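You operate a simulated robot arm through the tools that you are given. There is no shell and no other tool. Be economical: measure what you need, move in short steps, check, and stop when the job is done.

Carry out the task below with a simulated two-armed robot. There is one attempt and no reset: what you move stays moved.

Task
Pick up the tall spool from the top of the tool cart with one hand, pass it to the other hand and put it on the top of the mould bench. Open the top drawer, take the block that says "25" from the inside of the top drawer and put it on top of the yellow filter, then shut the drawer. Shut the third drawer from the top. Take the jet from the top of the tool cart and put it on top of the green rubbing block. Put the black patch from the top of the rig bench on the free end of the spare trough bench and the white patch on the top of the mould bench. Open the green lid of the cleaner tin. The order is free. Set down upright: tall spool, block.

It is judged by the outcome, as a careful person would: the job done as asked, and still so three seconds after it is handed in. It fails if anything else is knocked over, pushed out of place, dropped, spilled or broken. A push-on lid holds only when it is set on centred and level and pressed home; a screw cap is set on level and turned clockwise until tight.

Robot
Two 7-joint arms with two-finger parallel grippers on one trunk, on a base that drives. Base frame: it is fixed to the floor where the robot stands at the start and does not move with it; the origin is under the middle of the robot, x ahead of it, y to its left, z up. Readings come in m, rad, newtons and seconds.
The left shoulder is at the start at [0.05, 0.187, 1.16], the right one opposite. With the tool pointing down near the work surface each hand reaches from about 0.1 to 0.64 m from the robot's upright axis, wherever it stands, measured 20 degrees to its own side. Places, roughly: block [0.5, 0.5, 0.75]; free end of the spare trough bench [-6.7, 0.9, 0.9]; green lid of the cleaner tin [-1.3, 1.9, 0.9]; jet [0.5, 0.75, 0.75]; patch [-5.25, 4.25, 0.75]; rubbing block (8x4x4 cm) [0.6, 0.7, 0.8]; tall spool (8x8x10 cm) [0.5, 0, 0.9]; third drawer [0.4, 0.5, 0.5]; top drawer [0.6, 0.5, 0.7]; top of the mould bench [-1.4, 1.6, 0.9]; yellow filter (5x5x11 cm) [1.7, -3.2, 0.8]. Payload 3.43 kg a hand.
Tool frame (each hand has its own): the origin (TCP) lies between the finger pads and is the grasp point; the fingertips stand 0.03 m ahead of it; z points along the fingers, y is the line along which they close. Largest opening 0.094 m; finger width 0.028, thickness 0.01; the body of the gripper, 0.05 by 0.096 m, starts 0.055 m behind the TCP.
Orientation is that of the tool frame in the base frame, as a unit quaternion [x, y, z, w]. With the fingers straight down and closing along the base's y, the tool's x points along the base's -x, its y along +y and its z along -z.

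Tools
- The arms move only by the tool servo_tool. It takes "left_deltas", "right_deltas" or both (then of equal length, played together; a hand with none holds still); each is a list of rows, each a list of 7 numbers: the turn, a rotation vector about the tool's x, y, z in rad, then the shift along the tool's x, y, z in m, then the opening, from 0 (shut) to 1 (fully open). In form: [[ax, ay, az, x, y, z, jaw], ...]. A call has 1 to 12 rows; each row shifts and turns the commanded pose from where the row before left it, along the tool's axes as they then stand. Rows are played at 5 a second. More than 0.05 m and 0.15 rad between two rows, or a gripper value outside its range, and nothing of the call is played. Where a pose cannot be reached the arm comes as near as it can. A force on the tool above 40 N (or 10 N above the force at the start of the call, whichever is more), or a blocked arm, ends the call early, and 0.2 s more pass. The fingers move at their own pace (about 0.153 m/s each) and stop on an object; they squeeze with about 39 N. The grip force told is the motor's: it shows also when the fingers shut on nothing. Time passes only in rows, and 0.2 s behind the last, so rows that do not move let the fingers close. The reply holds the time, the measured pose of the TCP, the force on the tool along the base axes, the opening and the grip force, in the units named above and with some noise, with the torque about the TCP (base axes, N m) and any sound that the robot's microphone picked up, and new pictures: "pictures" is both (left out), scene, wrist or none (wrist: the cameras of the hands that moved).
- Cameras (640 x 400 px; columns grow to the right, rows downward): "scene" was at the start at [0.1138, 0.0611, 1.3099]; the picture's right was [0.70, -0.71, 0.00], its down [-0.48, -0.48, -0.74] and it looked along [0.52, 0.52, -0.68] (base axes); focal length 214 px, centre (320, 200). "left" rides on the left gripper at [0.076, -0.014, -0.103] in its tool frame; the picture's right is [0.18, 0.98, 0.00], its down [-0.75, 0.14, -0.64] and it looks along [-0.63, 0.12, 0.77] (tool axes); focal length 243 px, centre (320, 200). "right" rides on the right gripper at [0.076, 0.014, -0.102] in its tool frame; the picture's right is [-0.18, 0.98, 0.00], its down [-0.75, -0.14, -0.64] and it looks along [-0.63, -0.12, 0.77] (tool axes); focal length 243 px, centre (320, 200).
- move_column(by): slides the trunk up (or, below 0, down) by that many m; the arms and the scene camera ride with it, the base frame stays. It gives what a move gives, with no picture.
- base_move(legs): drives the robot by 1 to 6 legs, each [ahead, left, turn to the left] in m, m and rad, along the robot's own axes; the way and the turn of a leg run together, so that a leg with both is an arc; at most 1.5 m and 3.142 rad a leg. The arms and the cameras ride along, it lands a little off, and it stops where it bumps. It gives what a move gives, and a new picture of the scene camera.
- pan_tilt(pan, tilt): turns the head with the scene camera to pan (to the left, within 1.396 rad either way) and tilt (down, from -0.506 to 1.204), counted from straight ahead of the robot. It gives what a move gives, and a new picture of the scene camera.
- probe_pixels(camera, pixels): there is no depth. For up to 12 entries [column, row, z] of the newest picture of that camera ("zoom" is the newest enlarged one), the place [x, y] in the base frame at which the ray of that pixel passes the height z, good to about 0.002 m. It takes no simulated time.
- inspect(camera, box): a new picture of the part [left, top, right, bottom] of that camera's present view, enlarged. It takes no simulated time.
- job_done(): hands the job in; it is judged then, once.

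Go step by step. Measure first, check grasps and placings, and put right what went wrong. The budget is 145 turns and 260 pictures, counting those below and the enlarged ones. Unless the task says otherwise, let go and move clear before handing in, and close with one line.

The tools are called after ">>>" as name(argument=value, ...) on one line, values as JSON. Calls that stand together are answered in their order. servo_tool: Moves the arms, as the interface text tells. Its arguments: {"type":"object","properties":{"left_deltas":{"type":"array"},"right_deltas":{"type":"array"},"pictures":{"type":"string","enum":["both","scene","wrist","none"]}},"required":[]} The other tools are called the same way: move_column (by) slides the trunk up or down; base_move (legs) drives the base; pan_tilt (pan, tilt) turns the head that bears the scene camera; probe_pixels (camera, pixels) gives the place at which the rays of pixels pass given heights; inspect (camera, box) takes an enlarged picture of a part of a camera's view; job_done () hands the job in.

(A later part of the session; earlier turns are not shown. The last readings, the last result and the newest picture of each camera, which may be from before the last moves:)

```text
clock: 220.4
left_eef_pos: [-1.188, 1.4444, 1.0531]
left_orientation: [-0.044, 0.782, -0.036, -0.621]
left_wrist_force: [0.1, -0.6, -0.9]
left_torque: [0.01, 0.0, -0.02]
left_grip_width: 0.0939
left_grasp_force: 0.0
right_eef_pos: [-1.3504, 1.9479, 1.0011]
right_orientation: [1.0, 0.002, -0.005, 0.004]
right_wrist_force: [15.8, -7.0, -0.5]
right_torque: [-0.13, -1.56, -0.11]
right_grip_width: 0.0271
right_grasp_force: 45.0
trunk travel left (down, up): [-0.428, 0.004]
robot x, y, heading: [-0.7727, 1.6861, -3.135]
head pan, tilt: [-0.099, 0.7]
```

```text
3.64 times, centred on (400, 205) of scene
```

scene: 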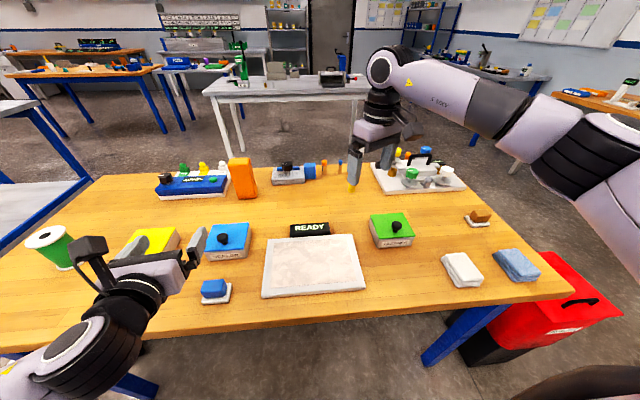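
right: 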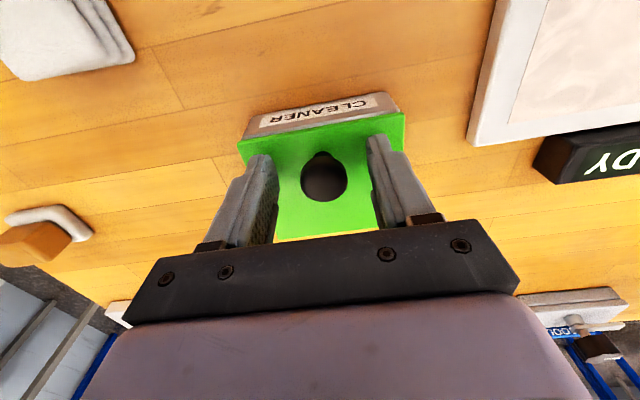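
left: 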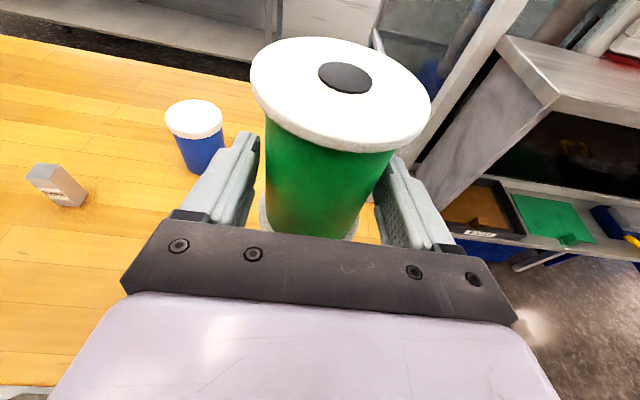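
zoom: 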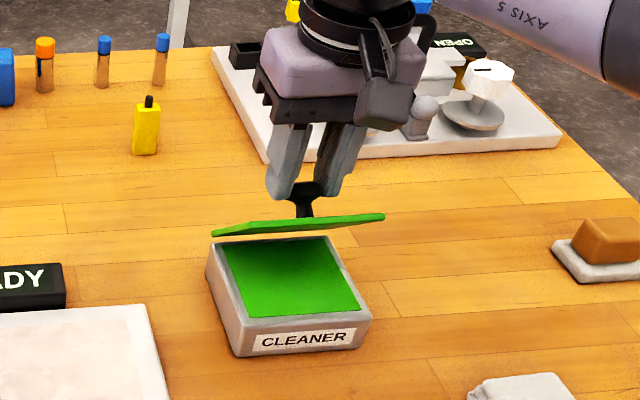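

The lid is at about 42° while my hand is positioned for 60°, so the knob isn't pivoting freely. I'll roll the hand along with the lid to bring it round.

>>> servo_tool(right_deltas=[[0, 0.1, 0, -0.0018, 0, 0, 0], [0, 0.1, 0, -0.0018, 0, 0, 0], [0, 0.1, 0, -0.0018, 0, 0, 0], [0, 0.1, 0, -0.0018, 0, 0, 0]], pictures="none")

>>> inspect(camera="scene", box=[340, 150, 460, 260])

```text
clock: 221.4
left_eef_pos: [-1.1913, 1.4443, 1.0505]
left_orientation: [-0.044, 0.783, -0.036, -0.619]
left_wrist_force: [1.3, 0.1, -0.5]
left_torque: [-0.03, 0.0, 0.0]
left_grip_width: 0.094
left_grasp_force: 0.0
right_eef_pos: [-1.3414, 1.9473, 0.9948]
right_orientation: [0.982, 0.005, 0.19, 0.003]
right_wrist_force: [-22.2, -5.0, -12.7]
right_torque: [-0.15, 1.49, 0.01]
right_grip_width: 0.0273
right_grasp_force: 45.0
right hand out of reach, approached as far as the arm can: row 4
trunk travel left (down, up): [-0.428, 0.004]
robot x, y, heading: [-0.7761, 1.6916, -3.126]
head pan, tilt: [-0.099, 0.7]
```

```text
3.64 times, centred on (400, 205) of scene
```

zoom: 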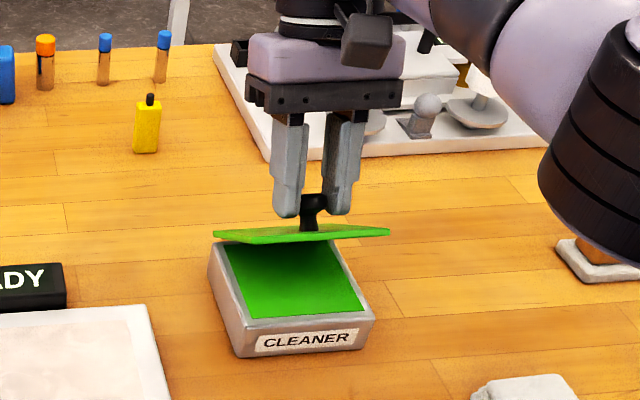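

Tilting outward runs into reach limits. I'll instead regrip with the hand tilted toward me (about −50°), so it can rotate with the lid through the whole opening.

>>> servo_tool(right_deltas=[[0, 0, 0, 0, 0, 0, 0.6], [0, 0, 0, 0, 0, -0.04, 0.6], [0, 0, 0, 0.02, 0, -0.04, 0.6], [0, -0.14, 0, 0.02, 0, 0, 0.6], [0, -0.14, 0, 0.02, 0, 0, 0.6], [0, -0.14, 0, 0, 0, 0, 0.6], [0, -0.14, 0, 0, 0, 0, 0.6], [0, -0.14, 0, 0, 0, 0, 0.6], [0, -0.14, 0, 0, 0, 0, 0.6], [0, -0.14, 0, 0, 0, 0, 0.6], [0, -0.14, 0, 0, 0, 0, 0.6], [0, -0.14, 0, 0, 0, 0, 0.6]], pictures="scene")

```text
clock: 224.0
left_eef_pos: [-1.1896, 1.4458, 1.0529]
left_orientation: [-0.044, 0.782, -0.036, -0.621]
left_wrist_force: [-0.1, 0.2, -0.2]
left_torque: [0.0, 0.03, 0.03]
left_grip_width: 0.0941
left_grasp_force: 0.1
right_eef_pos: [-1.2974, 1.9462, 1.0875]
right_orientation: [0.906, 0.0, -0.423, 0.003]
right_wrist_force: [0.6, 0.1, -0.5]
right_torque: [0.02, -0.04, 0.0]
right_grip_width: 0.0565
right_grasp_force: 0.1
right hand out of reach, approached as far as the arm can: row 2
trunk travel left (down, up): [-0.428, 0.004]
robot x, y, heading: [-0.7737, 1.6866, -3.128]
head pan, tilt: [-0.099, 0.7]
```

scene: 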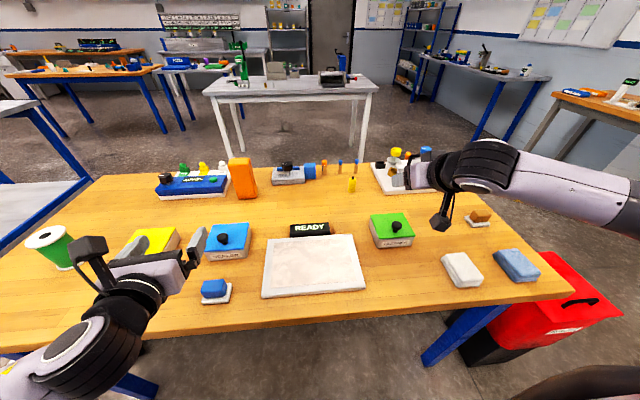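

The −50° pose works. I'll approach the knob along the tilted tool axis and check.

>>> servo_tool(right_deltas=[[0, 0, 0, 0.0405, 0, 0.0078, 0.6], [0, 0, 0, 0.0405, 0, 0.0078, 0.6], [0, 0, 0, 0.0405, 0, 0.0078, 0.6], [0, 0, 0, 0, 0, 0.03, 0.6]], pictures="wrist")

```text
clock: 225.0
left_eef_pos: [-1.1897, 1.4454, 1.0509]
left_orientation: [-0.044, 0.782, -0.036, -0.621]
left_wrist_force: [-0.2, 0.2, 1.2]
left_torque: [0.03, 0.04, 0.0]
left_grip_width: 0.0941
left_grasp_force: 0.1
right_eef_pos: [-1.2605, 1.946, 0.9601]
right_orientation: [0.907, 0.001, -0.421, 0.004]
right_wrist_force: [-0.9, -0.2, -0.7]
right_torque: [0.04, -0.01, 0.01]
right_grip_width: 0.0563
right_grasp_force: 0.0
trunk travel left (down, up): [-0.428, 0.004]
robot x, y, heading: [-0.7746, 1.691, -3.137]
head pan, tilt: [-0.099, 0.7]
```

right: 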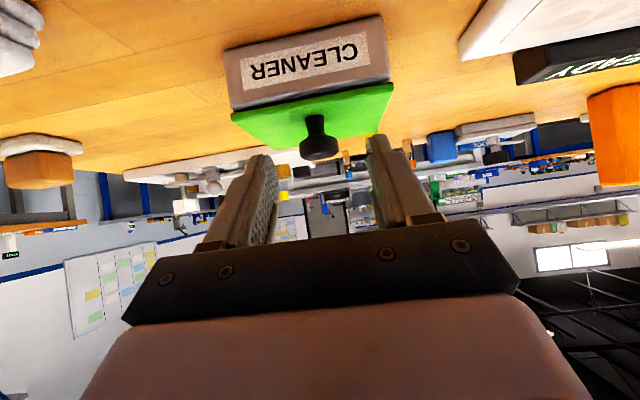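

The ball is right on axis. I'll advance 3 cm, grip, and follow the first half of the arc while rotating the hand with the lid.

>>> servo_tool(right_deltas=[[0, 0, 0, 0, 0, 0.0297, 0.6], [0, 0, 0, 0, 0, 0, 0], [0, 0, 0, 0, 0, 0, 0], [0, 0.105, 0, -0.0144, 0, -0.0052, 0], [0, 0.105, 0, -0.0148, 0, -0.0044, 0], [0, 0.105, 0, -0.0151, 0, -0.0034, 0], [0, 0.105, 0, -0.0153, 0, -0.0026, 0], [0, 0.105, 0, -0.0154, 0, -0.0016, 0]], pictures="none")

>>> inspect(camera="scene", box=[340, 150, 460, 260])

```text
clock: 226.8
left_eef_pos: [-1.1887, 1.4464, 1.0525]
left_orientation: [-0.043, 0.782, -0.036, -0.621]
left_wrist_force: [0.5, 0.3, 0.2]
left_torque: [-0.01, -0.03, -0.02]
left_grip_width: 0.0941
left_grasp_force: 0.0
right_eef_pos: [-1.3296, 1.9482, 0.9975]
right_orientation: [0.986, 0.002, -0.168, 0.003]
right_wrist_force: [8.6, 6.6, -12.5]
right_torque: [0.27, -1.36, -0.23]
right_grip_width: 0.027
right_grasp_force: 45.3
trunk travel left (down, up): [-0.428, 0.004]
robot x, y, heading: [-0.7749, 1.6914, -3.137]
head pan, tilt: [-0.099, 0.7]
```

```text
3.64 times, centred on (400, 205) of scene
```

zoom: 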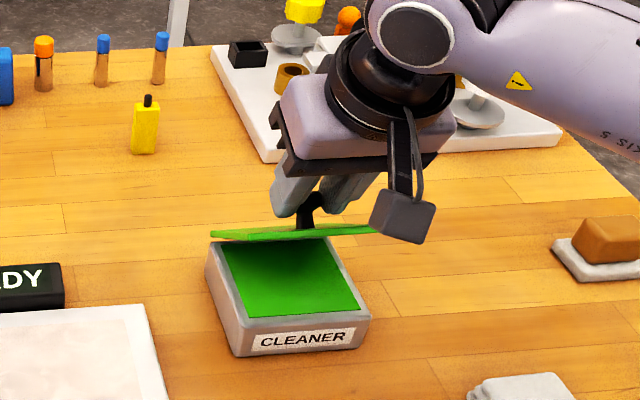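

The lid is following at about 45°. I'll continue the arc with faster hand rotation to go past vertical.

>>> servo_tool(right_deltas=[[0, 0.14, 0, -0.0161, 0, -0.001, 0], [0, 0.14, 0, -0.0163, 0, -0.0005, 0], [0, 0.14, 0, -0.0162, 0, 0, 0]], pictures="none")

>>> inspect(camera="scene", box=[340, 150, 460, 260])

```text
clock: 227.6
left_eef_pos: [-1.1896, 1.4464, 1.0513]
left_orientation: [-0.043, 0.782, -0.036, -0.621]
left_wrist_force: [0.4, 0.1, 0.2]
left_torque: [-0.01, 0.02, 0.01]
left_grip_width: 0.0938
left_grasp_force: 0.0
right_eef_pos: [-1.3764, 1.9481, 1.0102]
right_orientation: [0.999, 0.0, 0.039, 0.001]
right_wrist_force: [10.4, 9.8, -5.3]
right_torque: [0.55, -1.11, -0.19]
right_grip_width: 0.027
right_grasp_force: 44.7
trunk travel left (down, up): [-0.428, 0.004]
robot x, y, heading: [-0.7725, 1.6952, -3.136]
head pan, tilt: [-0.099, 0.7]
```

```text
3.64 times, centred on (400, 205) of scene
```

zoom: 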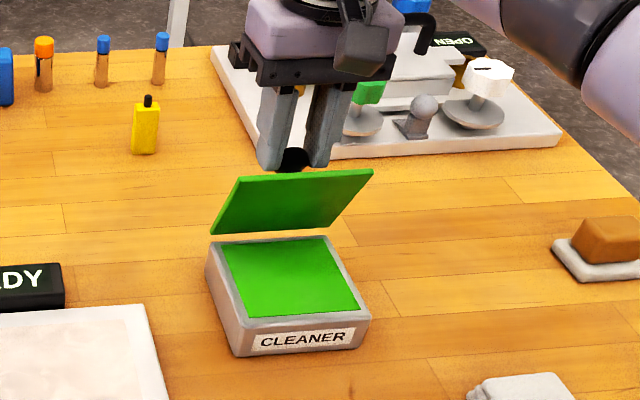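

Very good: the lid is near 75° with its underside visible. A few more steps past vertical.

>>> servo_tool(right_deltas=[[0, 0.1, 0, -0.0163, 0, 0.0005, 0], [0, 0.08, 0, -0.0155, 0, 0.002, 0], [0, 0.0, 0, -0.013, 0, 0.004, 0]], pictures="none")

>>> inspect(camera="scene", box=[340, 150, 460, 260])

```text
clock: 228.2
left_eef_pos: [-1.1895, 1.4454, 1.0517]
left_orientation: [-0.044, 0.782, -0.036, -0.621]
left_wrist_force: [-0.2, -0.6, -0.1]
left_torque: [0.01, -0.01, -0.06]
left_grip_width: 0.094
left_grasp_force: 0.1
right_eef_pos: [-1.3765, 1.9464, 1.018]
right_orientation: [0.996, -0.013, 0.089, -0.017]
right_wrist_force: [-1.1, 9.4, 1.9]
right_torque: [0.47, 0.19, -0.09]
right_grip_width: 0.0254
right_grasp_force: 45.5
right hand out of reach, approached as far as the arm can: row 1, 2, 3
trunk travel left (down, up): [-0.428, 0.004]
robot x, y, heading: [-0.7697, 1.6908, -3.137]
head pan, tilt: [-0.099, 0.7]
stopped in row 3 (right hand): the force on the tool passed its limit (the readings are from after the stop); the commanded pose is now the measured one
```

```text
3.64 times, centred on (400, 205) of scene
```

zoom: 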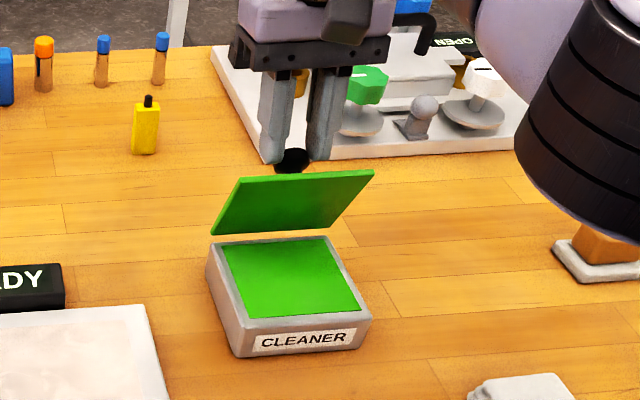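

The hand ran out of reach with the outward tilt, gripping only the ball's edge. I'll lower slightly to reseat, undo the tilt gradually and keep moving back.

>>> servo_tool(right_deltas=[[0, 0, 0, 0, 0, 0.006, 0], [0, -0.03, 0, 0, 0, 0.006, 0], [0, -0.04, 0, -0.008, 0, 0.001, 0], [0, -0.04, 0, -0.01, 0, 0.001, 0], [0, -0.03, 0, -0.011, 0, 0.002, 0], [0, 0, 0, -0.011, 0, 0.003, 0]], pictures="none")

>>> inspect(camera="scene", box=[340, 150, 460, 260])

```text
clock: 228.8
left_eef_pos: [-1.1874, 1.4468, 1.0538]
left_orientation: [-0.043, 0.782, -0.035, -0.621]
left_wrist_force: [0.2, 0.3, -0.1]
left_torque: [0.0, -0.01, 0.01]
left_grip_width: 0.0941
left_grasp_force: 0.0
right_eef_pos: [-1.3748, 1.9457, 1.0179]
right_orientation: [0.997, -0.013, 0.078, -0.015]
right_wrist_force: [11.1, 3.0, 17.1]
right_torque: [0.04, -1.15, -0.09]
right_grip_width: 0.0228
right_grasp_force: 44.9
trunk travel left (down, up): [-0.428, 0.004]
robot x, y, heading: [-0.7735, 1.6921, -3.135]
head pan, tilt: [-0.099, 0.7]
stopped in row 2 (right hand): the force on the tool passed its limit (the readings are from after the stop); the commanded pose is now the measured one
```

```text
3.64 times, centred on (400, 205) of scene
```

zoom: 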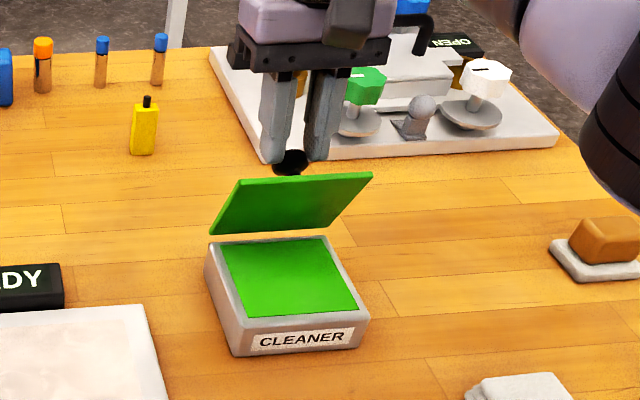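

The grip is at the ball's top edge, but little force is needed near vertical. I'll carry it past vertical by creeping the base forward, where the arm has slack, with a small trunk drop.

>>> base_move(legs=[[0.03, 0, 0]])

>>> move_column(by=-0.006)

>>> base_move(legs=[[0.025, 0, 0]])

>>> inspect(camera="scene", box=[340, 150, 460, 260])

```text
clock: 229.7
left_eef_pos: [-1.2181, 1.4464, 1.0518]
left_orientation: [-0.042, 0.783, -0.035, -0.62]
left_wrist_force: [0.3, 0.2, 0.0]
left_torque: [0.01, 0.0, 0.04]
left_grip_width: 0.0942
left_grasp_force: 0.1
right_eef_pos: [-1.4099, 1.9465, 1.021]
right_orientation: [0.997, -0.012, 0.069, -0.013]
right_wrist_force: [-0.9, -0.4, 1.6]
right_torque: [-0.05, 0.01, 0.0]
right_grip_width: 0.0
right_grasp_force: 33.0
trunk travel left (down, up): [-0.428, 0.004]
robot x, y, heading: [-0.802, 1.6916, -3.137]
head pan, tilt: [-0.099, 0.7]
stopped in leg 1: the force on the tool passed its limit (the readings are from after the stop); the commanded pose is now the measured one
```

scene: 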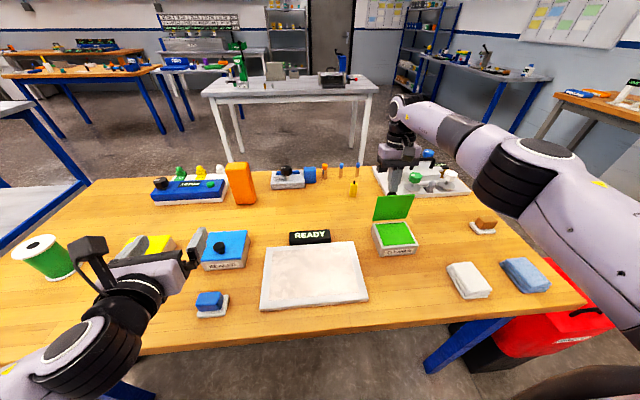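

```text
clock: 230.3
left_eef_pos: [-1.2174, 1.4455, 1.0474]
left_orientation: [-0.043, 0.782, -0.035, -0.621]
left_wrist_force: [0.8, 0.1, -0.6]
left_torque: [0.03, -0.03, 0.01]
left_grip_width: 0.0941
left_grasp_force: 0.2
right_eef_pos: [-1.4097, 1.9466, 1.0215]
right_orientation: [0.998, -0.012, 0.063, -0.014]
right_wrist_force: [-6.3, 2.9, 30.4]
right_torque: [0.05, -0.11, 0.4]
right_grip_width: 0.0002
right_grasp_force: 32.6
trunk travel left (down, up): [-0.422, 0.01]
robot x, y, heading: [-0.7998, 1.6909, -3.139]
head pan, tilt: [-0.099, 0.7]
```

```text
clock: 231.1
left_eef_pos: [-1.2428, 1.4465, 1.0457]
left_orientation: [-0.043, 0.782, -0.036, -0.621]
left_wrist_force: [-0.8, 0.5, 0.1]
left_torque: [0.0, -0.02, 0.0]
left_grip_width: 0.0938
left_grasp_force: 0.1
right_eef_pos: [-1.4344, 1.9459, 1.0149]
right_orientation: [0.997, -0.012, 0.07, -0.013]
right_wrist_force: [0.4, 0.2, -1.4]
right_torque: [0.0, -0.06, -0.04]
right_grip_width: 0.0002
right_grasp_force: 32.8
trunk travel left (down, up): [-0.422, 0.01]
robot x, y, heading: [-0.8244, 1.6908, -3.134]
head pan, tilt: [-0.099, 0.7]
```

scene: 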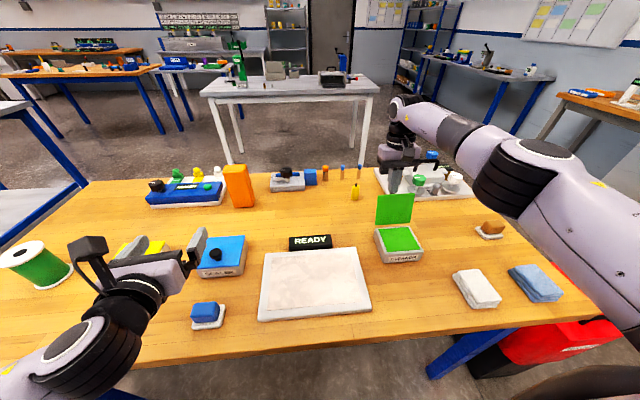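

```text
3.64 times, centred on (400, 205) of scene
```

zoom: 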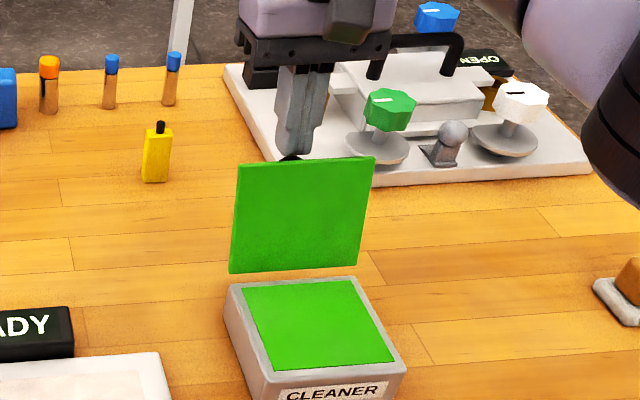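

The lid stands open past vertical and the fingers are free above the knob. I'll lift away straight up and check that it stays.

>>> servo_tool(right_deltas=[[0, 0, 0, 0, 0, -0.04, 0], [0, 0, 0, 0, 0, -0.045, 0], [0, 0, 0, 0, 0, -0.045, 0], [0, 0, 0, 0.04, 0, -0.02, 0.5], [0, 0, 0, 0.045, 0, 0, 0.5], [0, 0, 0, 0.045, 0, 0, 0.5], [0, 0, 0, 0.045, 0, 0, 0.5], [0, 0, 0, 0, 0, 0, 0.5], [0, 0, 0, 0, 0, 0, 0.5]], pictures="none")

>>> inspect(camera="scene", box=[320, 150, 500, 290])

```text
clock: 233.1
left_eef_pos: [-1.2417, 1.4458, 1.0458]
left_orientation: [-0.043, 0.782, -0.036, -0.62]
left_wrist_force: [-0.2, -0.1, -0.2]
left_torque: [-0.01, -0.03, 0.01]
left_grip_width: 0.0938
left_grasp_force: 0.1
right_eef_pos: [-1.2524, 1.9316, 1.1727]
right_orientation: [0.997, -0.013, 0.069, -0.013]
right_wrist_force: [-0.2, -0.4, -0.1]
right_torque: [-0.03, -0.03, 0.0]
right_grip_width: 0.0468
right_grasp_force: 0.0
right hand out of reach, approached as far as the arm can: row 1, 2, 3
trunk travel left (down, up): [-0.422, 0.01]
robot x, y, heading: [-0.8241, 1.6869, -3.136]
head pan, tilt: [-0.099, 0.7]
```

```text
2.86 times, centred on (410, 220) of scene
```

zoom: 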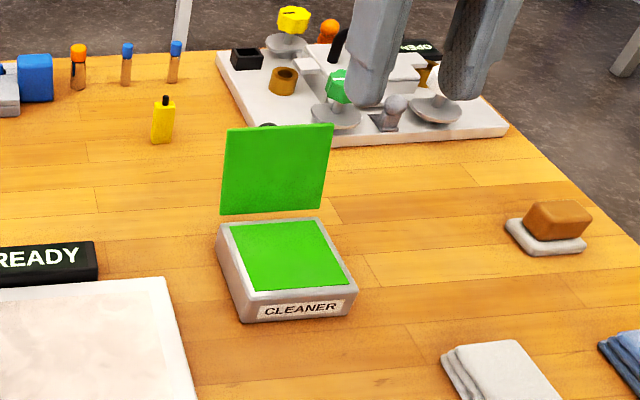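

The lid stays open on its own. Next come the patches: I'll tuck the right arm, back away and look toward the rig bench in the northwest.

>>> servo_tool(right_deltas=[[0, 0, 0, 0.04, 0, -0.01, 1], [0, 0, 0, 0.04, 0, -0.01, 1], [0, 0, 0, 0.03, 0, 0, 1]], pictures="none")

>>> base_move(legs=[[-0.35, 0, 0]])

>>> pan_tilt(pan=-0.75, tilt=0.3)

>>> pan_tilt(pan=-0.2, tilt=0.15)

```text
clock: 233.9
left_eef_pos: [-1.2427, 1.4464, 1.0458]
left_orientation: [-0.043, 0.782, -0.035, -0.621]
left_wrist_force: [0.5, 0.4, -0.1]
left_torque: [0.02, 0.0, 0.02]
left_grip_width: 0.0939
left_grasp_force: 0.0
right_eef_pos: [-1.1453, 1.9272, 1.2074]
right_orientation: [0.997, -0.011, 0.069, -0.014]
right_wrist_force: [0.8, -0.4, -0.5]
right_torque: [-0.06, 0.01, 0.05]
right_grip_width: 0.0939
right_grasp_force: 0.1
trunk travel left (down, up): [-0.422, 0.01]
robot x, y, heading: [-0.8284, 1.6896, -3.137]
head pan, tilt: [-0.099, 0.7]
```

```text
clock: 236.2
left_eef_pos: [-0.8956, 1.4486, 1.0455]
left_orientation: [-0.043, 0.782, -0.035, -0.621]
left_wrist_force: [-0.8, 0.3, 0.5]
left_torque: [-0.03, 0.02, 0.05]
left_grip_width: 0.094
left_grasp_force: 0.0
right_eef_pos: [-0.8006, 1.9305, 1.2073]
right_orientation: [0.997, -0.012, 0.069, -0.014]
right_wrist_force: [0.0, -0.4, -0.5]
right_torque: [0.03, 0.01, 0.01]
right_grip_width: 0.0939
right_grasp_force: 0.1
trunk travel left (down, up): [-0.422, 0.01]
robot x, y, heading: [-0.4808, 1.6944, -3.133]
head pan, tilt: [-0.099, 0.7]
```

scene: 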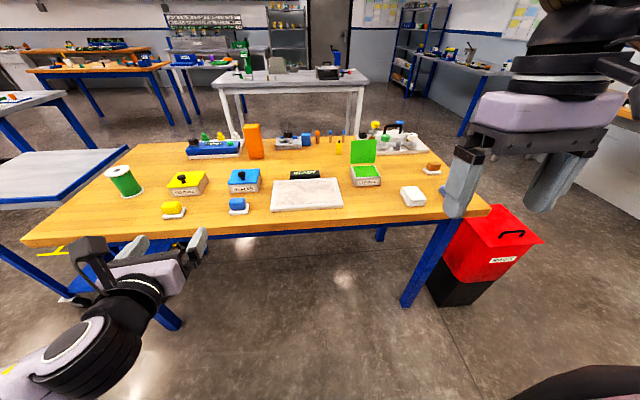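

```text
clock: 237.2
left_eef_pos: [-0.8972, 1.4482, 1.0458]
left_orientation: [-0.042, 0.782, -0.035, -0.62]
left_wrist_force: [0.3, -0.8, 0.5]
left_torque: [-0.01, -0.02, -0.01]
left_grip_width: 0.0942
left_grasp_force: 0.1
right_eef_pos: [-0.7999, 1.9296, 1.2077]
right_orientation: [0.997, -0.012, 0.07, -0.013]
right_wrist_force: [-0.1, -1.5, -0.1]
right_torque: [0.01, -0.02, -0.02]
right_grip_width: 0.0941
right_grasp_force: 0.1
trunk travel left (down, up): [-0.422, 0.01]
robot x, y, heading: [-0.4794, 1.6921, -3.133]
head pan, tilt: [-0.75, 0.3]
```

scene: 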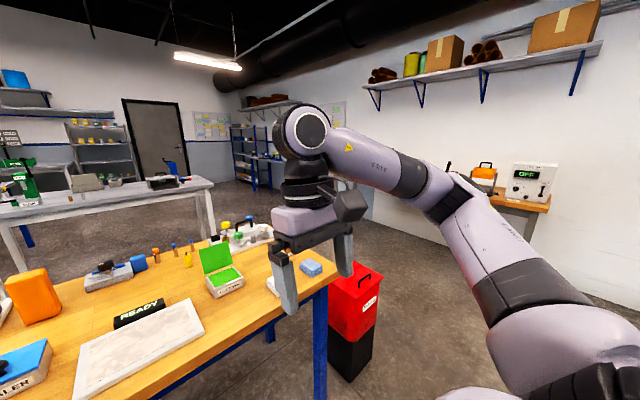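

```text
clock: 238.2
left_eef_pos: [-0.8969, 1.448, 1.0452]
left_orientation: [-0.044, 0.783, -0.036, -0.62]
left_wrist_force: [-0.1, -0.1, 0.6]
left_torque: [-0.02, 0.01, -0.01]
left_grip_width: 0.094
left_grasp_force: 0.1
right_eef_pos: [-0.8001, 1.9292, 1.2064]
right_orientation: [0.997, -0.012, 0.069, -0.013]
right_wrist_force: [-0.1, 0.8, -0.4]
right_torque: [0.0, 0.02, 0.02]
right_grip_width: 0.094
right_grasp_force: 0.1
trunk travel left (down, up): [-0.422, 0.01]
robot x, y, heading: [-0.4799, 1.69, -3.135]
head pan, tilt: [-0.201, 0.15]
```

scene: 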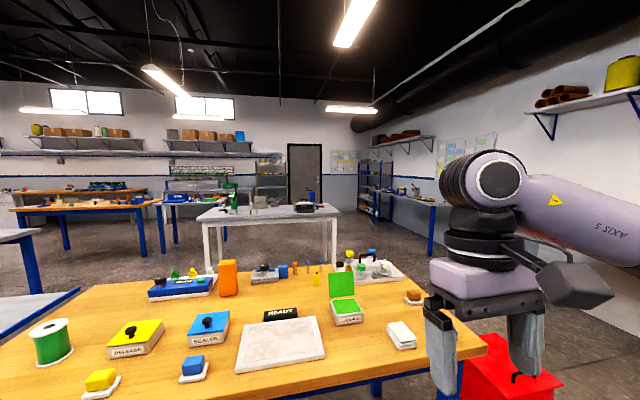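

I see an aisle between the red bin and the north wall leading west. I'll drive north to y≈3.25 and then west, then look for the rig bench.

>>> base_move(legs=[[0, -1.45, 0], [1.45, -0.1, 0], [1.2, 0, 0]])

>>> pan_tilt(pan=-0.25, tilt=0.35)

```text
clock: 257.9
left_eef_pos: [-3.5486, 3.0474, 1.0457]
left_orientation: [-0.033, 0.783, -0.027, -0.621]
left_wrist_force: [-0.5, 0.7, -1.1]
left_torque: [0.04, -0.03, 0.0]
left_grip_width: 0.0939
left_grasp_force: 0.1
right_eef_pos: [-3.4407, 3.526, 1.2067]
right_orientation: [0.997, -0.024, 0.069, -0.012]
right_wrist_force: [0.3, -0.3, 0.3]
right_torque: [0.01, -0.02, -0.01]
right_grip_width: 0.094
right_grasp_force: 0.1
trunk travel left (down, up): [-0.422, 0.01]
robot x, y, heading: [-3.1247, 3.2817, 3.12]
head pan, tilt: [-0.201, 0.15]
```

scene: 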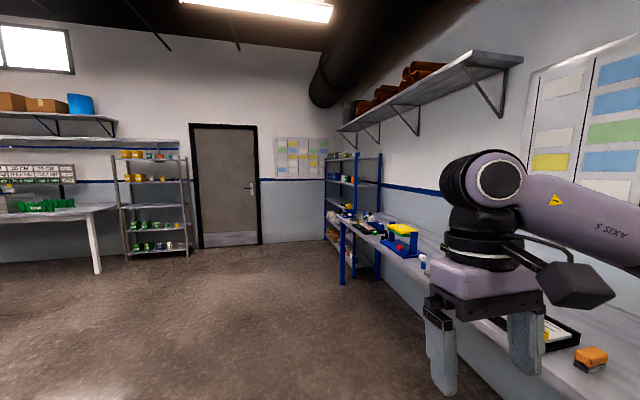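

```text
clock: 258.6
left_eef_pos: [-3.5492, 3.0478, 1.0445]
left_orientation: [-0.034, 0.783, -0.028, -0.621]
left_wrist_force: [-0.8, -0.5, 1.0]
left_torque: [-0.04, 0.04, 0.0]
left_grip_width: 0.0942
left_grasp_force: 0.1
right_eef_pos: [-3.4415, 3.5272, 1.2075]
right_orientation: [0.997, -0.024, 0.07, -0.012]
right_wrist_force: [-0.7, 0.1, 0.5]
right_torque: [0.0, -0.01, 0.02]
right_grip_width: 0.0938
right_grasp_force: 0.1
trunk travel left (down, up): [-0.422, 0.01]
robot x, y, heading: [-3.1273, 3.2806, 3.124]
head pan, tilt: [-0.25, 0.351]
```

scene: 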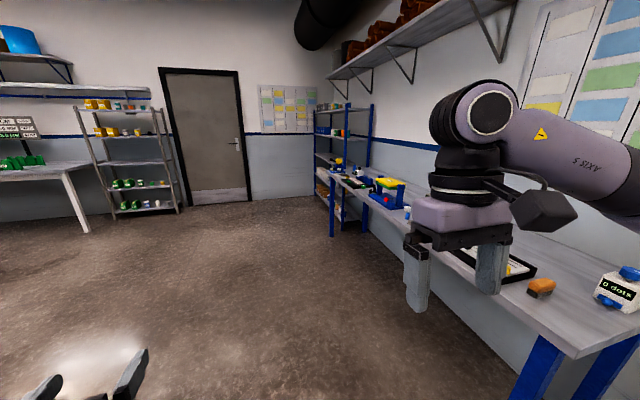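

The rig bench runs along the north wall; the patches should be near its west end. I'll drive there, turn to face it, and look down.

>>> base_move(legs=[[1.0, 0.02, 0], [0.75, 0.02, 0], [0, 0, -1.55]])

>>> pan_tilt(pan=0.1, tilt=0.6)

>>> inspect(camera="scene", box=[120, 130, 520, 300])

```text
clock: 271.2
left_eef_pos: [-5.1072, 3.7056, 1.0447]
left_orientation: [0.531, 0.577, 0.419, -0.458]
left_wrist_force: [-0.8, 1.0, 0.4]
left_torque: [0.02, -0.01, 0.0]
left_grip_width: 0.0938
left_grasp_force: 0.2
right_eef_pos: [-4.6285, 3.5964, 1.2074]
right_orientation: [-0.687, 0.723, -0.058, -0.04]
right_wrist_force: [-0.2, 0.0, -0.2]
right_torque: [0.02, 0.04, -0.01]
right_grip_width: 0.094
right_grasp_force: 0.0
trunk travel left (down, up): [-0.422, 0.01]
robot x, y, heading: [-4.8728, 3.2852, 1.549]
head pan, tilt: [-0.25, 0.351]
```

scene: 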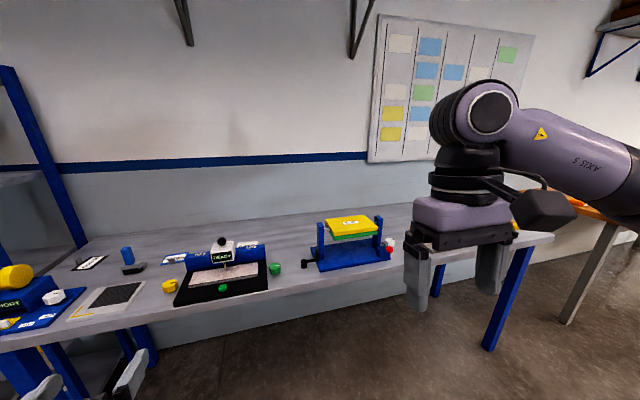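

```text
clock: 272.1
left_eef_pos: [-5.1066, 3.7045, 1.0461]
left_orientation: [0.53, 0.577, 0.419, -0.458]
left_wrist_force: [0.6, 0.0, -0.4]
left_torque: [-0.03, 0.03, 0.04]
left_grip_width: 0.094
left_grasp_force: 0.0
right_eef_pos: [-4.6282, 3.5968, 1.2066]
right_orientation: [-0.689, 0.722, -0.057, -0.041]
right_wrist_force: [0.8, -0.5, -0.8]
right_torque: [0.0, -0.01, 0.0]
right_grip_width: 0.0939
right_grasp_force: 0.1
trunk travel left (down, up): [-0.422, 0.01]
robot x, y, heading: [-4.8739, 3.285, 1.551]
head pan, tilt: [0.099, 0.6]
```

scene: 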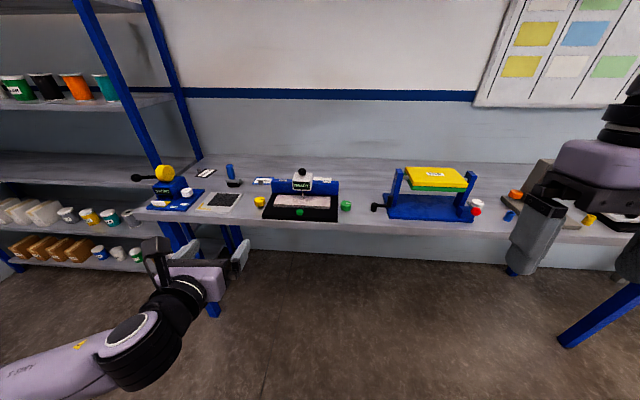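

```text
1.60 times, centred on (320, 215) of scene
```

zoom: 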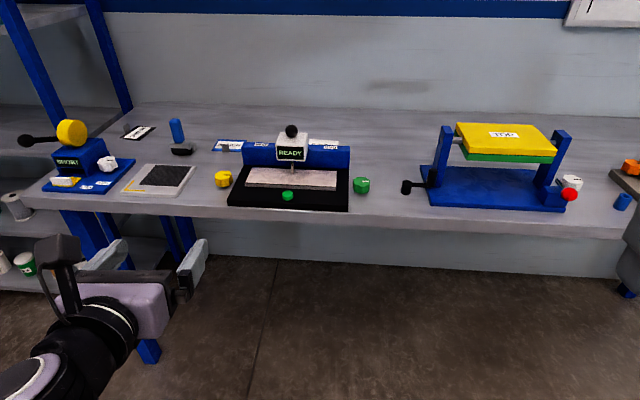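

Flat labelled pieces are at scene (205,173) and (262,181). I'll enlarge and probe them.

>>> inspect(camera="scene", box=[140, 150, 360, 225])

>>> probe_pixels(camera="scene", pixels=[[206, 173, 0.8], [206, 173, 0.86], [262, 181, 0.8], [262, 181, 0.86], [325, 180, 0.86], [140, 213, 0.86], [330, 226, 0.86], [221, 202, 0.86]])

```text
2.91 times, centred on (250, 188) of scene
```

zoom: 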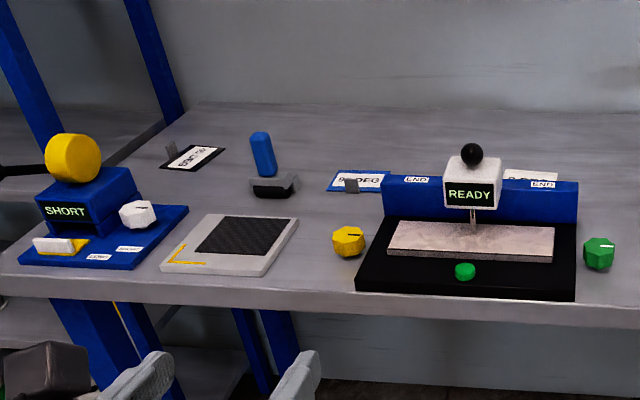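

```text
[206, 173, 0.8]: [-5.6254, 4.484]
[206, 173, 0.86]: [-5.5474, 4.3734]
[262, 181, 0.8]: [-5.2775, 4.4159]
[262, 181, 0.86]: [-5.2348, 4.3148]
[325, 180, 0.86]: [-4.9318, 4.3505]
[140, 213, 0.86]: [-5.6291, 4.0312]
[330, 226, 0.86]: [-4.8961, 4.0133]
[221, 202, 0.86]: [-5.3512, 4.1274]
```

Three patches with small grey tabs: black-bordered at about (-5.55, 4.37), blue at (-5.23, 4.31), white behind the READY press at about (-4.93, 4.35). I'll raise the left hand, move closer, and look again for bench height and tab details.

>>> servo_tool(left_deltas=[[0, 0, 0, 0.045, 0, 0, 0.5], [0, 0, 0, 0.045, 0, 0, 0.5]], pictures="none")

>>> base_move(legs=[[0.38, 0.23, 0]])

>>> pan_tilt(pan=0.1, tilt=0.8)

>>> inspect(camera="scene", box=[130, 90, 270, 190])

>>> inspect(camera="scene", box=[300, 90, 440, 190])

```text
clock: 272.7
left_eef_pos: [-5.1066, 3.7381, 1.1298]
left_orientation: [0.53, 0.578, 0.418, -0.459]
left_wrist_force: [0.1, -0.3, 0.2]
left_torque: [-0.01, 0.0, 0.01]
left_grip_width: 0.047
left_grasp_force: 0.1
left hand out of reach, approached as far as the arm can: row 1
right_eef_pos: [-4.6287, 3.5966, 1.2077]
right_orientation: [-0.688, 0.722, -0.057, -0.04]
right_wrist_force: [0.4, 0.0, -0.1]
right_torque: [-0.02, 0.01, -0.01]
right_grip_width: 0.0943
right_grasp_force: 0.1
trunk travel left (down, up): [-0.422, 0.01]
robot x, y, heading: [-4.8747, 3.2857, 1.552]
head pan, tilt: [0.099, 0.6]
```

```text
clock: 275.4
left_eef_pos: [-5.3305, 4.1201, 1.1299]
left_orientation: [0.53, 0.578, 0.419, -0.458]
left_wrist_force: [0.2, 1.2, -0.8]
left_torque: [-0.03, 0.01, -0.01]
left_grip_width: 0.0469
left_grasp_force: 0.0
right_eef_pos: [-4.8516, 3.9803, 1.2074]
right_orientation: [-0.689, 0.721, -0.058, -0.041]
right_wrist_force: [-0.7, 0.2, 0.1]
right_torque: [0.02, 0.0, 0.04]
right_grip_width: 0.094
right_grasp_force: 0.0
trunk travel left (down, up): [-0.422, 0.01]
robot x, y, heading: [-5.0987, 3.6703, 1.555]
head pan, tilt: [0.099, 0.6]
```

scene: 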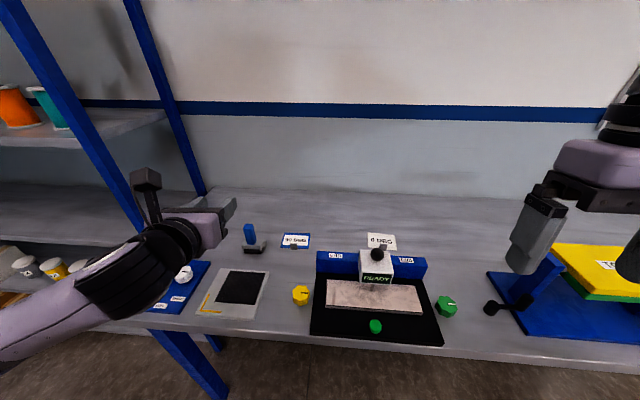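

```text
clock: 276.1
left_eef_pos: [-5.3307, 4.1204, 1.1296]
left_orientation: [0.529, 0.578, 0.419, -0.459]
left_wrist_force: [-0.3, 0.0, 0.0]
left_torque: [0.02, 0.0, 0.02]
left_grip_width: 0.0472
left_grasp_force: 0.2
right_eef_pos: [-4.8518, 3.9808, 1.2072]
right_orientation: [-0.689, 0.722, -0.058, -0.041]
right_wrist_force: [0.6, 1.3, -0.1]
right_torque: [0.0, 0.0, -0.01]
right_grip_width: 0.0941
right_grasp_force: 0.0
trunk travel left (down, up): [-0.422, 0.01]
robot x, y, heading: [-5.0961, 3.666, 1.554]
head pan, tilt: [0.099, 0.799]
```

scene: 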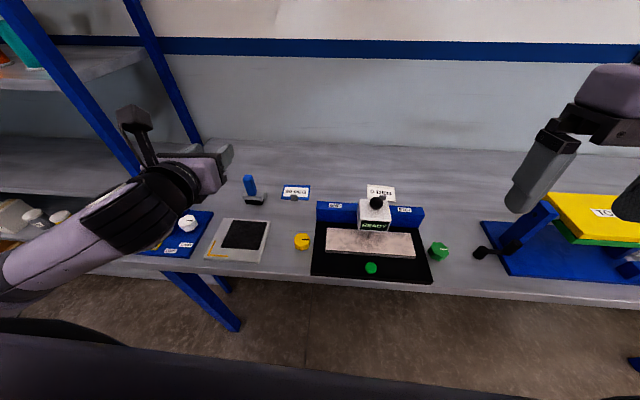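

```text
4.00 times, centred on (200, 140) of scene
```

zoom: 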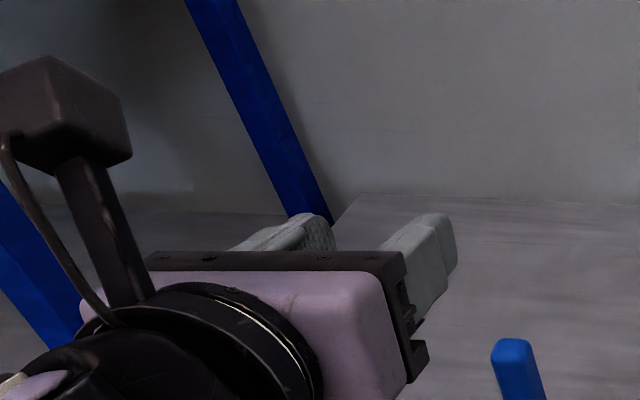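

```text
4.00 times, centred on (370, 140) of scene
```

zoom: 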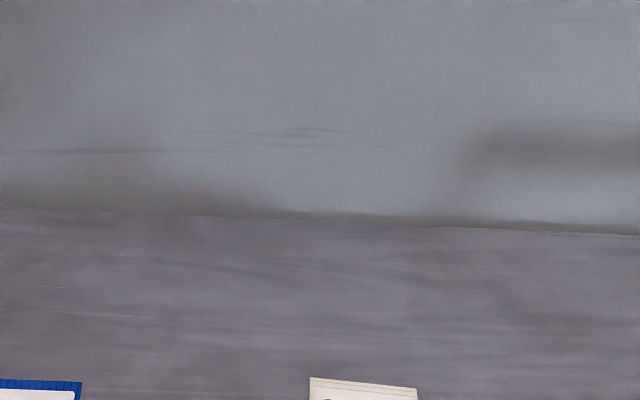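

I'll probe bench height from the patches' new pixel positions and look through the left wrist camera at the black patch.

>>> probe_pixels(camera="scene", pixels=[[295, 192, 0.8], [295, 192, 0.86], [295, 192, 0.9], [381, 191, 0.8], [381, 191, 0.86], [381, 191, 0.9]])

>>> inspect(camera="left", box=[100, 0, 520, 262])

>>> inspect(camera="scene", box=[270, 170, 420, 240])

```text
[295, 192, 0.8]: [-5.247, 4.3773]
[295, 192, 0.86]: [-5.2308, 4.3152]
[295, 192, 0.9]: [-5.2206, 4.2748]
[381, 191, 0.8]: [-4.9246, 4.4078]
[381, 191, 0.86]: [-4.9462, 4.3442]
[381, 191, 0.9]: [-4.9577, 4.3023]
```

```text
1.52 times, centred on (310, 131) of left
```

zoom: 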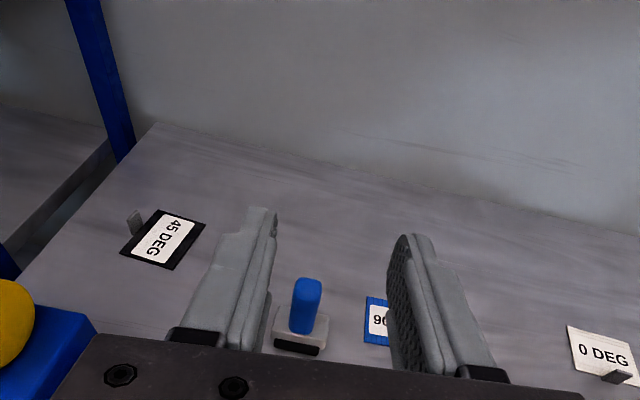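

```text
4.27 times, centred on (345, 205) of scene
```

zoom: 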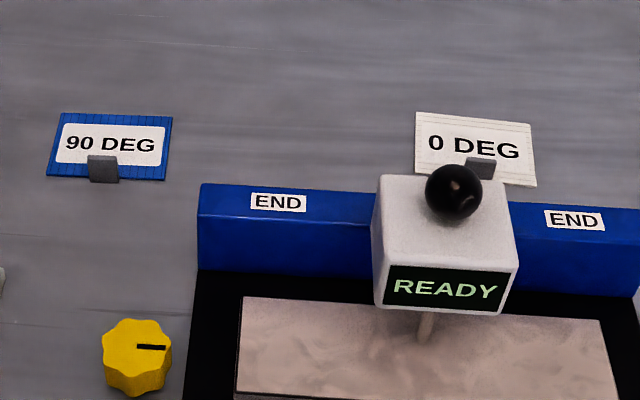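

Bench z≈0.86 is confirmed, and each patch has a small upright tab. The white one ("0 DEG") has its tab at its front edge near (-4.945, 4.31). I'll square the right hand with the camera to the east and move above it.

>>> servo_tool(right_deltas=[[0.0083, -0.0118, -0.1468, 0, 0, 0, 0.5], [0.0083, -0.0118, -0.1468, 0, 0, 0, 0.5], [0.0083, -0.0118, -0.1468, 0, 0, 0, 0.5], [0.0083, -0.0118, -0.1468, 0, 0, 0, 0.5], [0.0083, -0.0118, -0.1468, 0, 0, 0, 0.5], [0.0083, -0.0118, -0.1468, 0, 0, 0, 0.5], [0.0083, -0.0118, -0.1468, 0, 0, 0, 0.5], [0.0083, -0.0118, -0.1468, 0, 0, 0, 0.5], [0.0083, -0.0118, -0.1468, 0, 0, 0, 0.5], [0.0083, -0.0118, -0.1468, 0, 0, 0, 0.5], [0.0083, -0.0118, -0.1468, 0, 0, 0, 0.5]], pictures="none")

>>> servo_tool(right_deltas=[[0, 0, 0, -0.0116, -0.04, 0.0196, 0.4], [0, 0, 0, -0.0116, -0.04, 0.0196, 0.4], [0, 0, 0, -0.0116, -0.04, 0.0196, 0.4], [0, 0, 0, -0.0116, -0.04, 0.0196, 0.4], [0, 0, 0, -0.0116, -0.04, 0.0196, 0.4], [0, 0, 0, -0.0116, -0.04, 0.0196, 0.4], [0, 0, 0, -0.0116, -0.04, 0.0196, 0.4], [0, 0, 0, -0.0116, -0.04, 0.0196, 0.4]], pictures="wrist")

>>> inspect(camera="right", box=[220, 20, 420, 145])

```text
clock: 278.5
left_eef_pos: [-5.33, 4.1197, 1.1304]
left_orientation: [0.529, 0.578, 0.419, -0.459]
left_wrist_force: [-0.2, 0.0, 0.1]
left_torque: [-0.02, -0.05, 0.02]
left_grip_width: 0.0467
left_grasp_force: 0.1
right_eef_pos: [-4.911, 3.9218, 1.1921]
right_orientation: [1.0, -0.001, 0.001, -0.001]
right_wrist_force: [-1.1, -0.7, 0.7]
right_torque: [0.0, 0.0, 0.0]
right_grip_width: 0.047
right_grasp_force: 0.2
right hand out of reach, approached as far as the arm can: row 9, 10, 11
trunk travel left (down, up): [-0.422, 0.01]
robot x, y, heading: [-5.0928, 3.6651, 1.553]
head pan, tilt: [0.099, 0.799]
```

```text
clock: 280.3
left_eef_pos: [-5.3302, 4.1199, 1.13]
left_orientation: [0.529, 0.578, 0.418, -0.459]
left_wrist_force: [0.5, 0.5, 0.3]
left_torque: [0.0, 0.0, 0.0]
left_grip_width: 0.047
left_grasp_force: 0.1
right_eef_pos: [-5.0007, 3.978, 1.1235]
right_orientation: [1.0, -0.002, 0.001, -0.001]
right_wrist_force: [0.1, 0.0, -0.6]
right_torque: [-0.01, 0.0, -0.04]
right_grip_width: 0.0374
right_grasp_force: 0.1
right hand out of reach, approached as far as the arm can: row 1, 2, 3, 4, 5, 6, 7, 8
trunk travel left (down, up): [-0.422, 0.01]
robot x, y, heading: [-5.0946, 3.6626, 1.55]
head pan, tilt: [0.099, 0.799]
```

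right: 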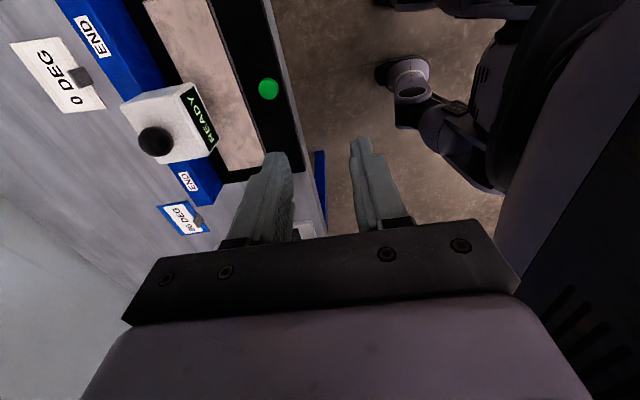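

```text
3.20 times, centred on (320, 82) of right
```

zoom: 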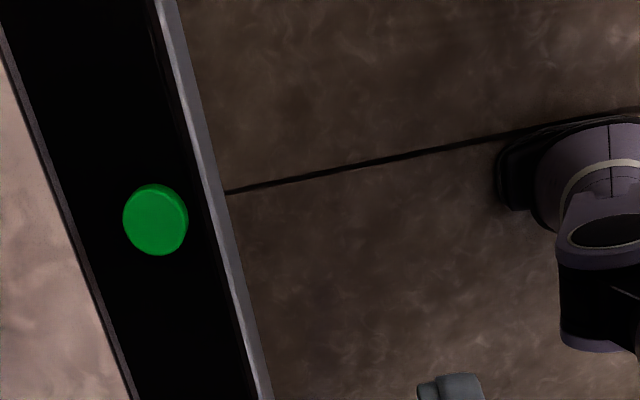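

That yaw hit the wrist limit, so I'll return to yaw 0 and pinch the tab by its side edges instead; the camera clears the press ball by my estimate.

>>> servo_tool(right_deltas=[[0, 0, 0.1428, 0, 0, 0, 0.4], [0, 0, 0.1428, 0, 0, 0, 0.4], [0, 0, 0.1428, 0, 0, 0, 0.4], [0, 0, 0.1428, 0, 0, 0, 0.4], [0, 0, 0.1428, 0, 0, 0, 0.4], [0, 0, 0.1428, 0, 0, 0, 0.4], [0, 0, 0.1428, 0, 0, 0, 0.4], [0, 0, 0.1428, 0, 0, 0, 0.4], [0, 0, 0.1428, 0, 0, 0, 0.4], [0, 0, 0.1428, 0, 0, 0, 0.4], [0, 0, 0.1428, 0, 0, 0, 0.4]], pictures="none")

>>> servo_tool(right_deltas=[[0, 0, 0, -0.0403, -0.007, 0.0116, 0.5], [0, 0, 0, -0.0403, -0.007, 0.0116, 0.5], [0, 0, 0, -0.0403, -0.007, 0.0116, 0.5], [0, 0, 0, -0.0403, -0.007, 0.0116, 0.5], [0, 0, 0, -0.0403, -0.007, 0.0116, 0.5], [0, 0, 0, -0.0403, -0.007, 0.0116, 0.5], [0, 0, 0, -0.0403, -0.007, 0.0116, 0.5], [0, 0, 0, -0.0403, -0.007, 0.0116, 0.5]], pictures="wrist")

>>> inspect(camera="right", box=[220, 50, 420, 175])

```text
clock: 282.7
left_eef_pos: [-5.3313, 4.1199, 1.13]
left_orientation: [0.53, 0.577, 0.419, -0.459]
left_wrist_force: [-0.1, 0.3, 0.4]
left_torque: [-0.03, -0.02, -0.02]
left_grip_width: 0.047
left_grasp_force: 0.1
right_eef_pos: [-5.0021, 3.9762, 1.1199]
right_orientation: [-0.706, 0.709, 0.001, 0.001]
right_wrist_force: [0.2, -0.9, 0.5]
right_torque: [0.01, 0.03, 0.01]
right_grip_width: 0.0376
right_grasp_force: 0.2
trunk travel left (down, up): [-0.422, 0.01]
robot x, y, heading: [-5.095, 3.6664, 1.557]
head pan, tilt: [0.099, 0.799]
```

```text
clock: 284.5
left_eef_pos: [-5.33, 4.1206, 1.1291]
left_orientation: [0.529, 0.578, 0.418, -0.459]
left_wrist_force: [0.2, 0.6, -0.6]
left_torque: [-0.01, 0.0, 0.0]
left_grip_width: 0.047
left_grasp_force: 0.0
right_eef_pos: [-4.9491, 4.29, 1.0316]
right_orientation: [0.709, -0.705, -0.001, -0.002]
right_wrist_force: [-0.2, -0.4, -0.5]
right_torque: [-0.01, -0.08, 0.02]
right_grip_width: 0.0471
right_grasp_force: 0.1
right hand out of reach, approached as far as the arm can: row 8
trunk travel left (down, up): [-0.422, 0.01]
robot x, y, heading: [-5.0959, 3.6683, 1.553]
head pan, tilt: [0.099, 0.799]
```

right: 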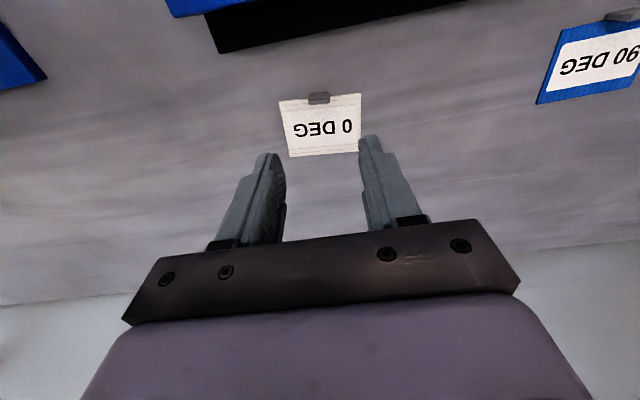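

```text
3.20 times, centred on (320, 112) of right
```

zoom: 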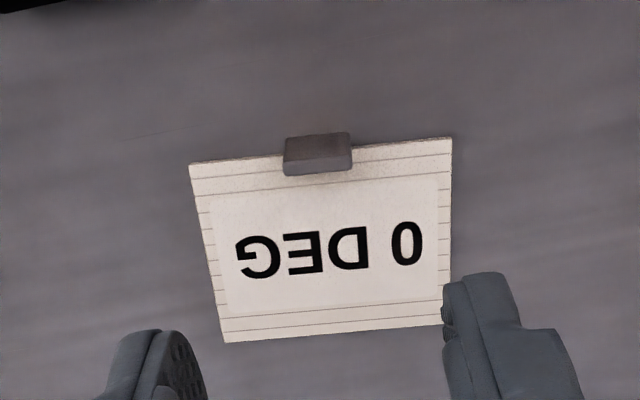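

The white patch's tab is directly beneath the TCP. I'll descend, pinch and lift in one go, judging by the grip width.

>>> servo_tool(right_deltas=[[0, 0, 0, -0.002, -0.002, 0.04, 0.5], [0, 0, 0, 0, 0, 0.045, 0.5], [0, 0, 0, 0, 0, 0.04, 0.5], [0, 0, 0, 0, 0, 0.01, 0.5], [0, 0, 0, 0, 0, 0, 0], [0, 0, 0, 0, 0, 0, 0], [0, 0, 0, 0, 0, -0.03, 0], [0, 0, 0, 0, 0, -0.045, 0], [0, 0, 0, 0, 0, -0.045, 0]], pictures="wrist")

```text
clock: 286.5
left_eef_pos: [-5.3315, 4.1215, 1.1296]
left_orientation: [0.529, 0.577, 0.419, -0.459]
left_wrist_force: [-0.4, -0.5, -0.1]
left_torque: [-0.01, -0.03, 0.0]
left_grip_width: 0.0471
left_grasp_force: 0.0
right_eef_pos: [-4.9427, 4.2801, 1.03]
right_orientation: [0.707, -0.707, 0.0, -0.001]
right_wrist_force: [-0.1, -0.2, -0.3]
right_torque: [0.02, -0.04, 0.02]
right_grip_width: 0.0189
right_grasp_force: 38.8
right hand out of reach, approached as far as the arm can: row 2, 3
trunk travel left (down, up): [-0.422, 0.01]
robot x, y, heading: [-5.0974, 3.6681, 1.555]
head pan, tilt: [0.099, 0.799]
```

right: 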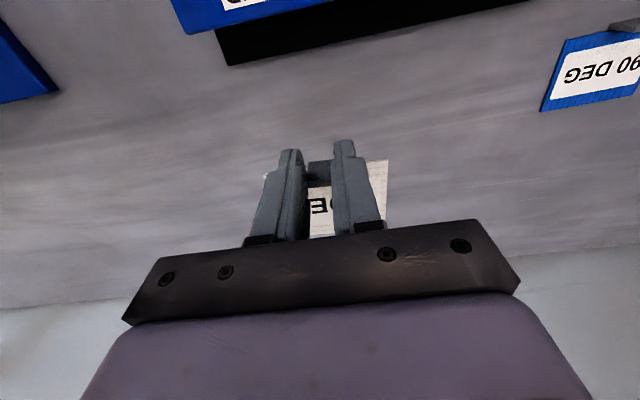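

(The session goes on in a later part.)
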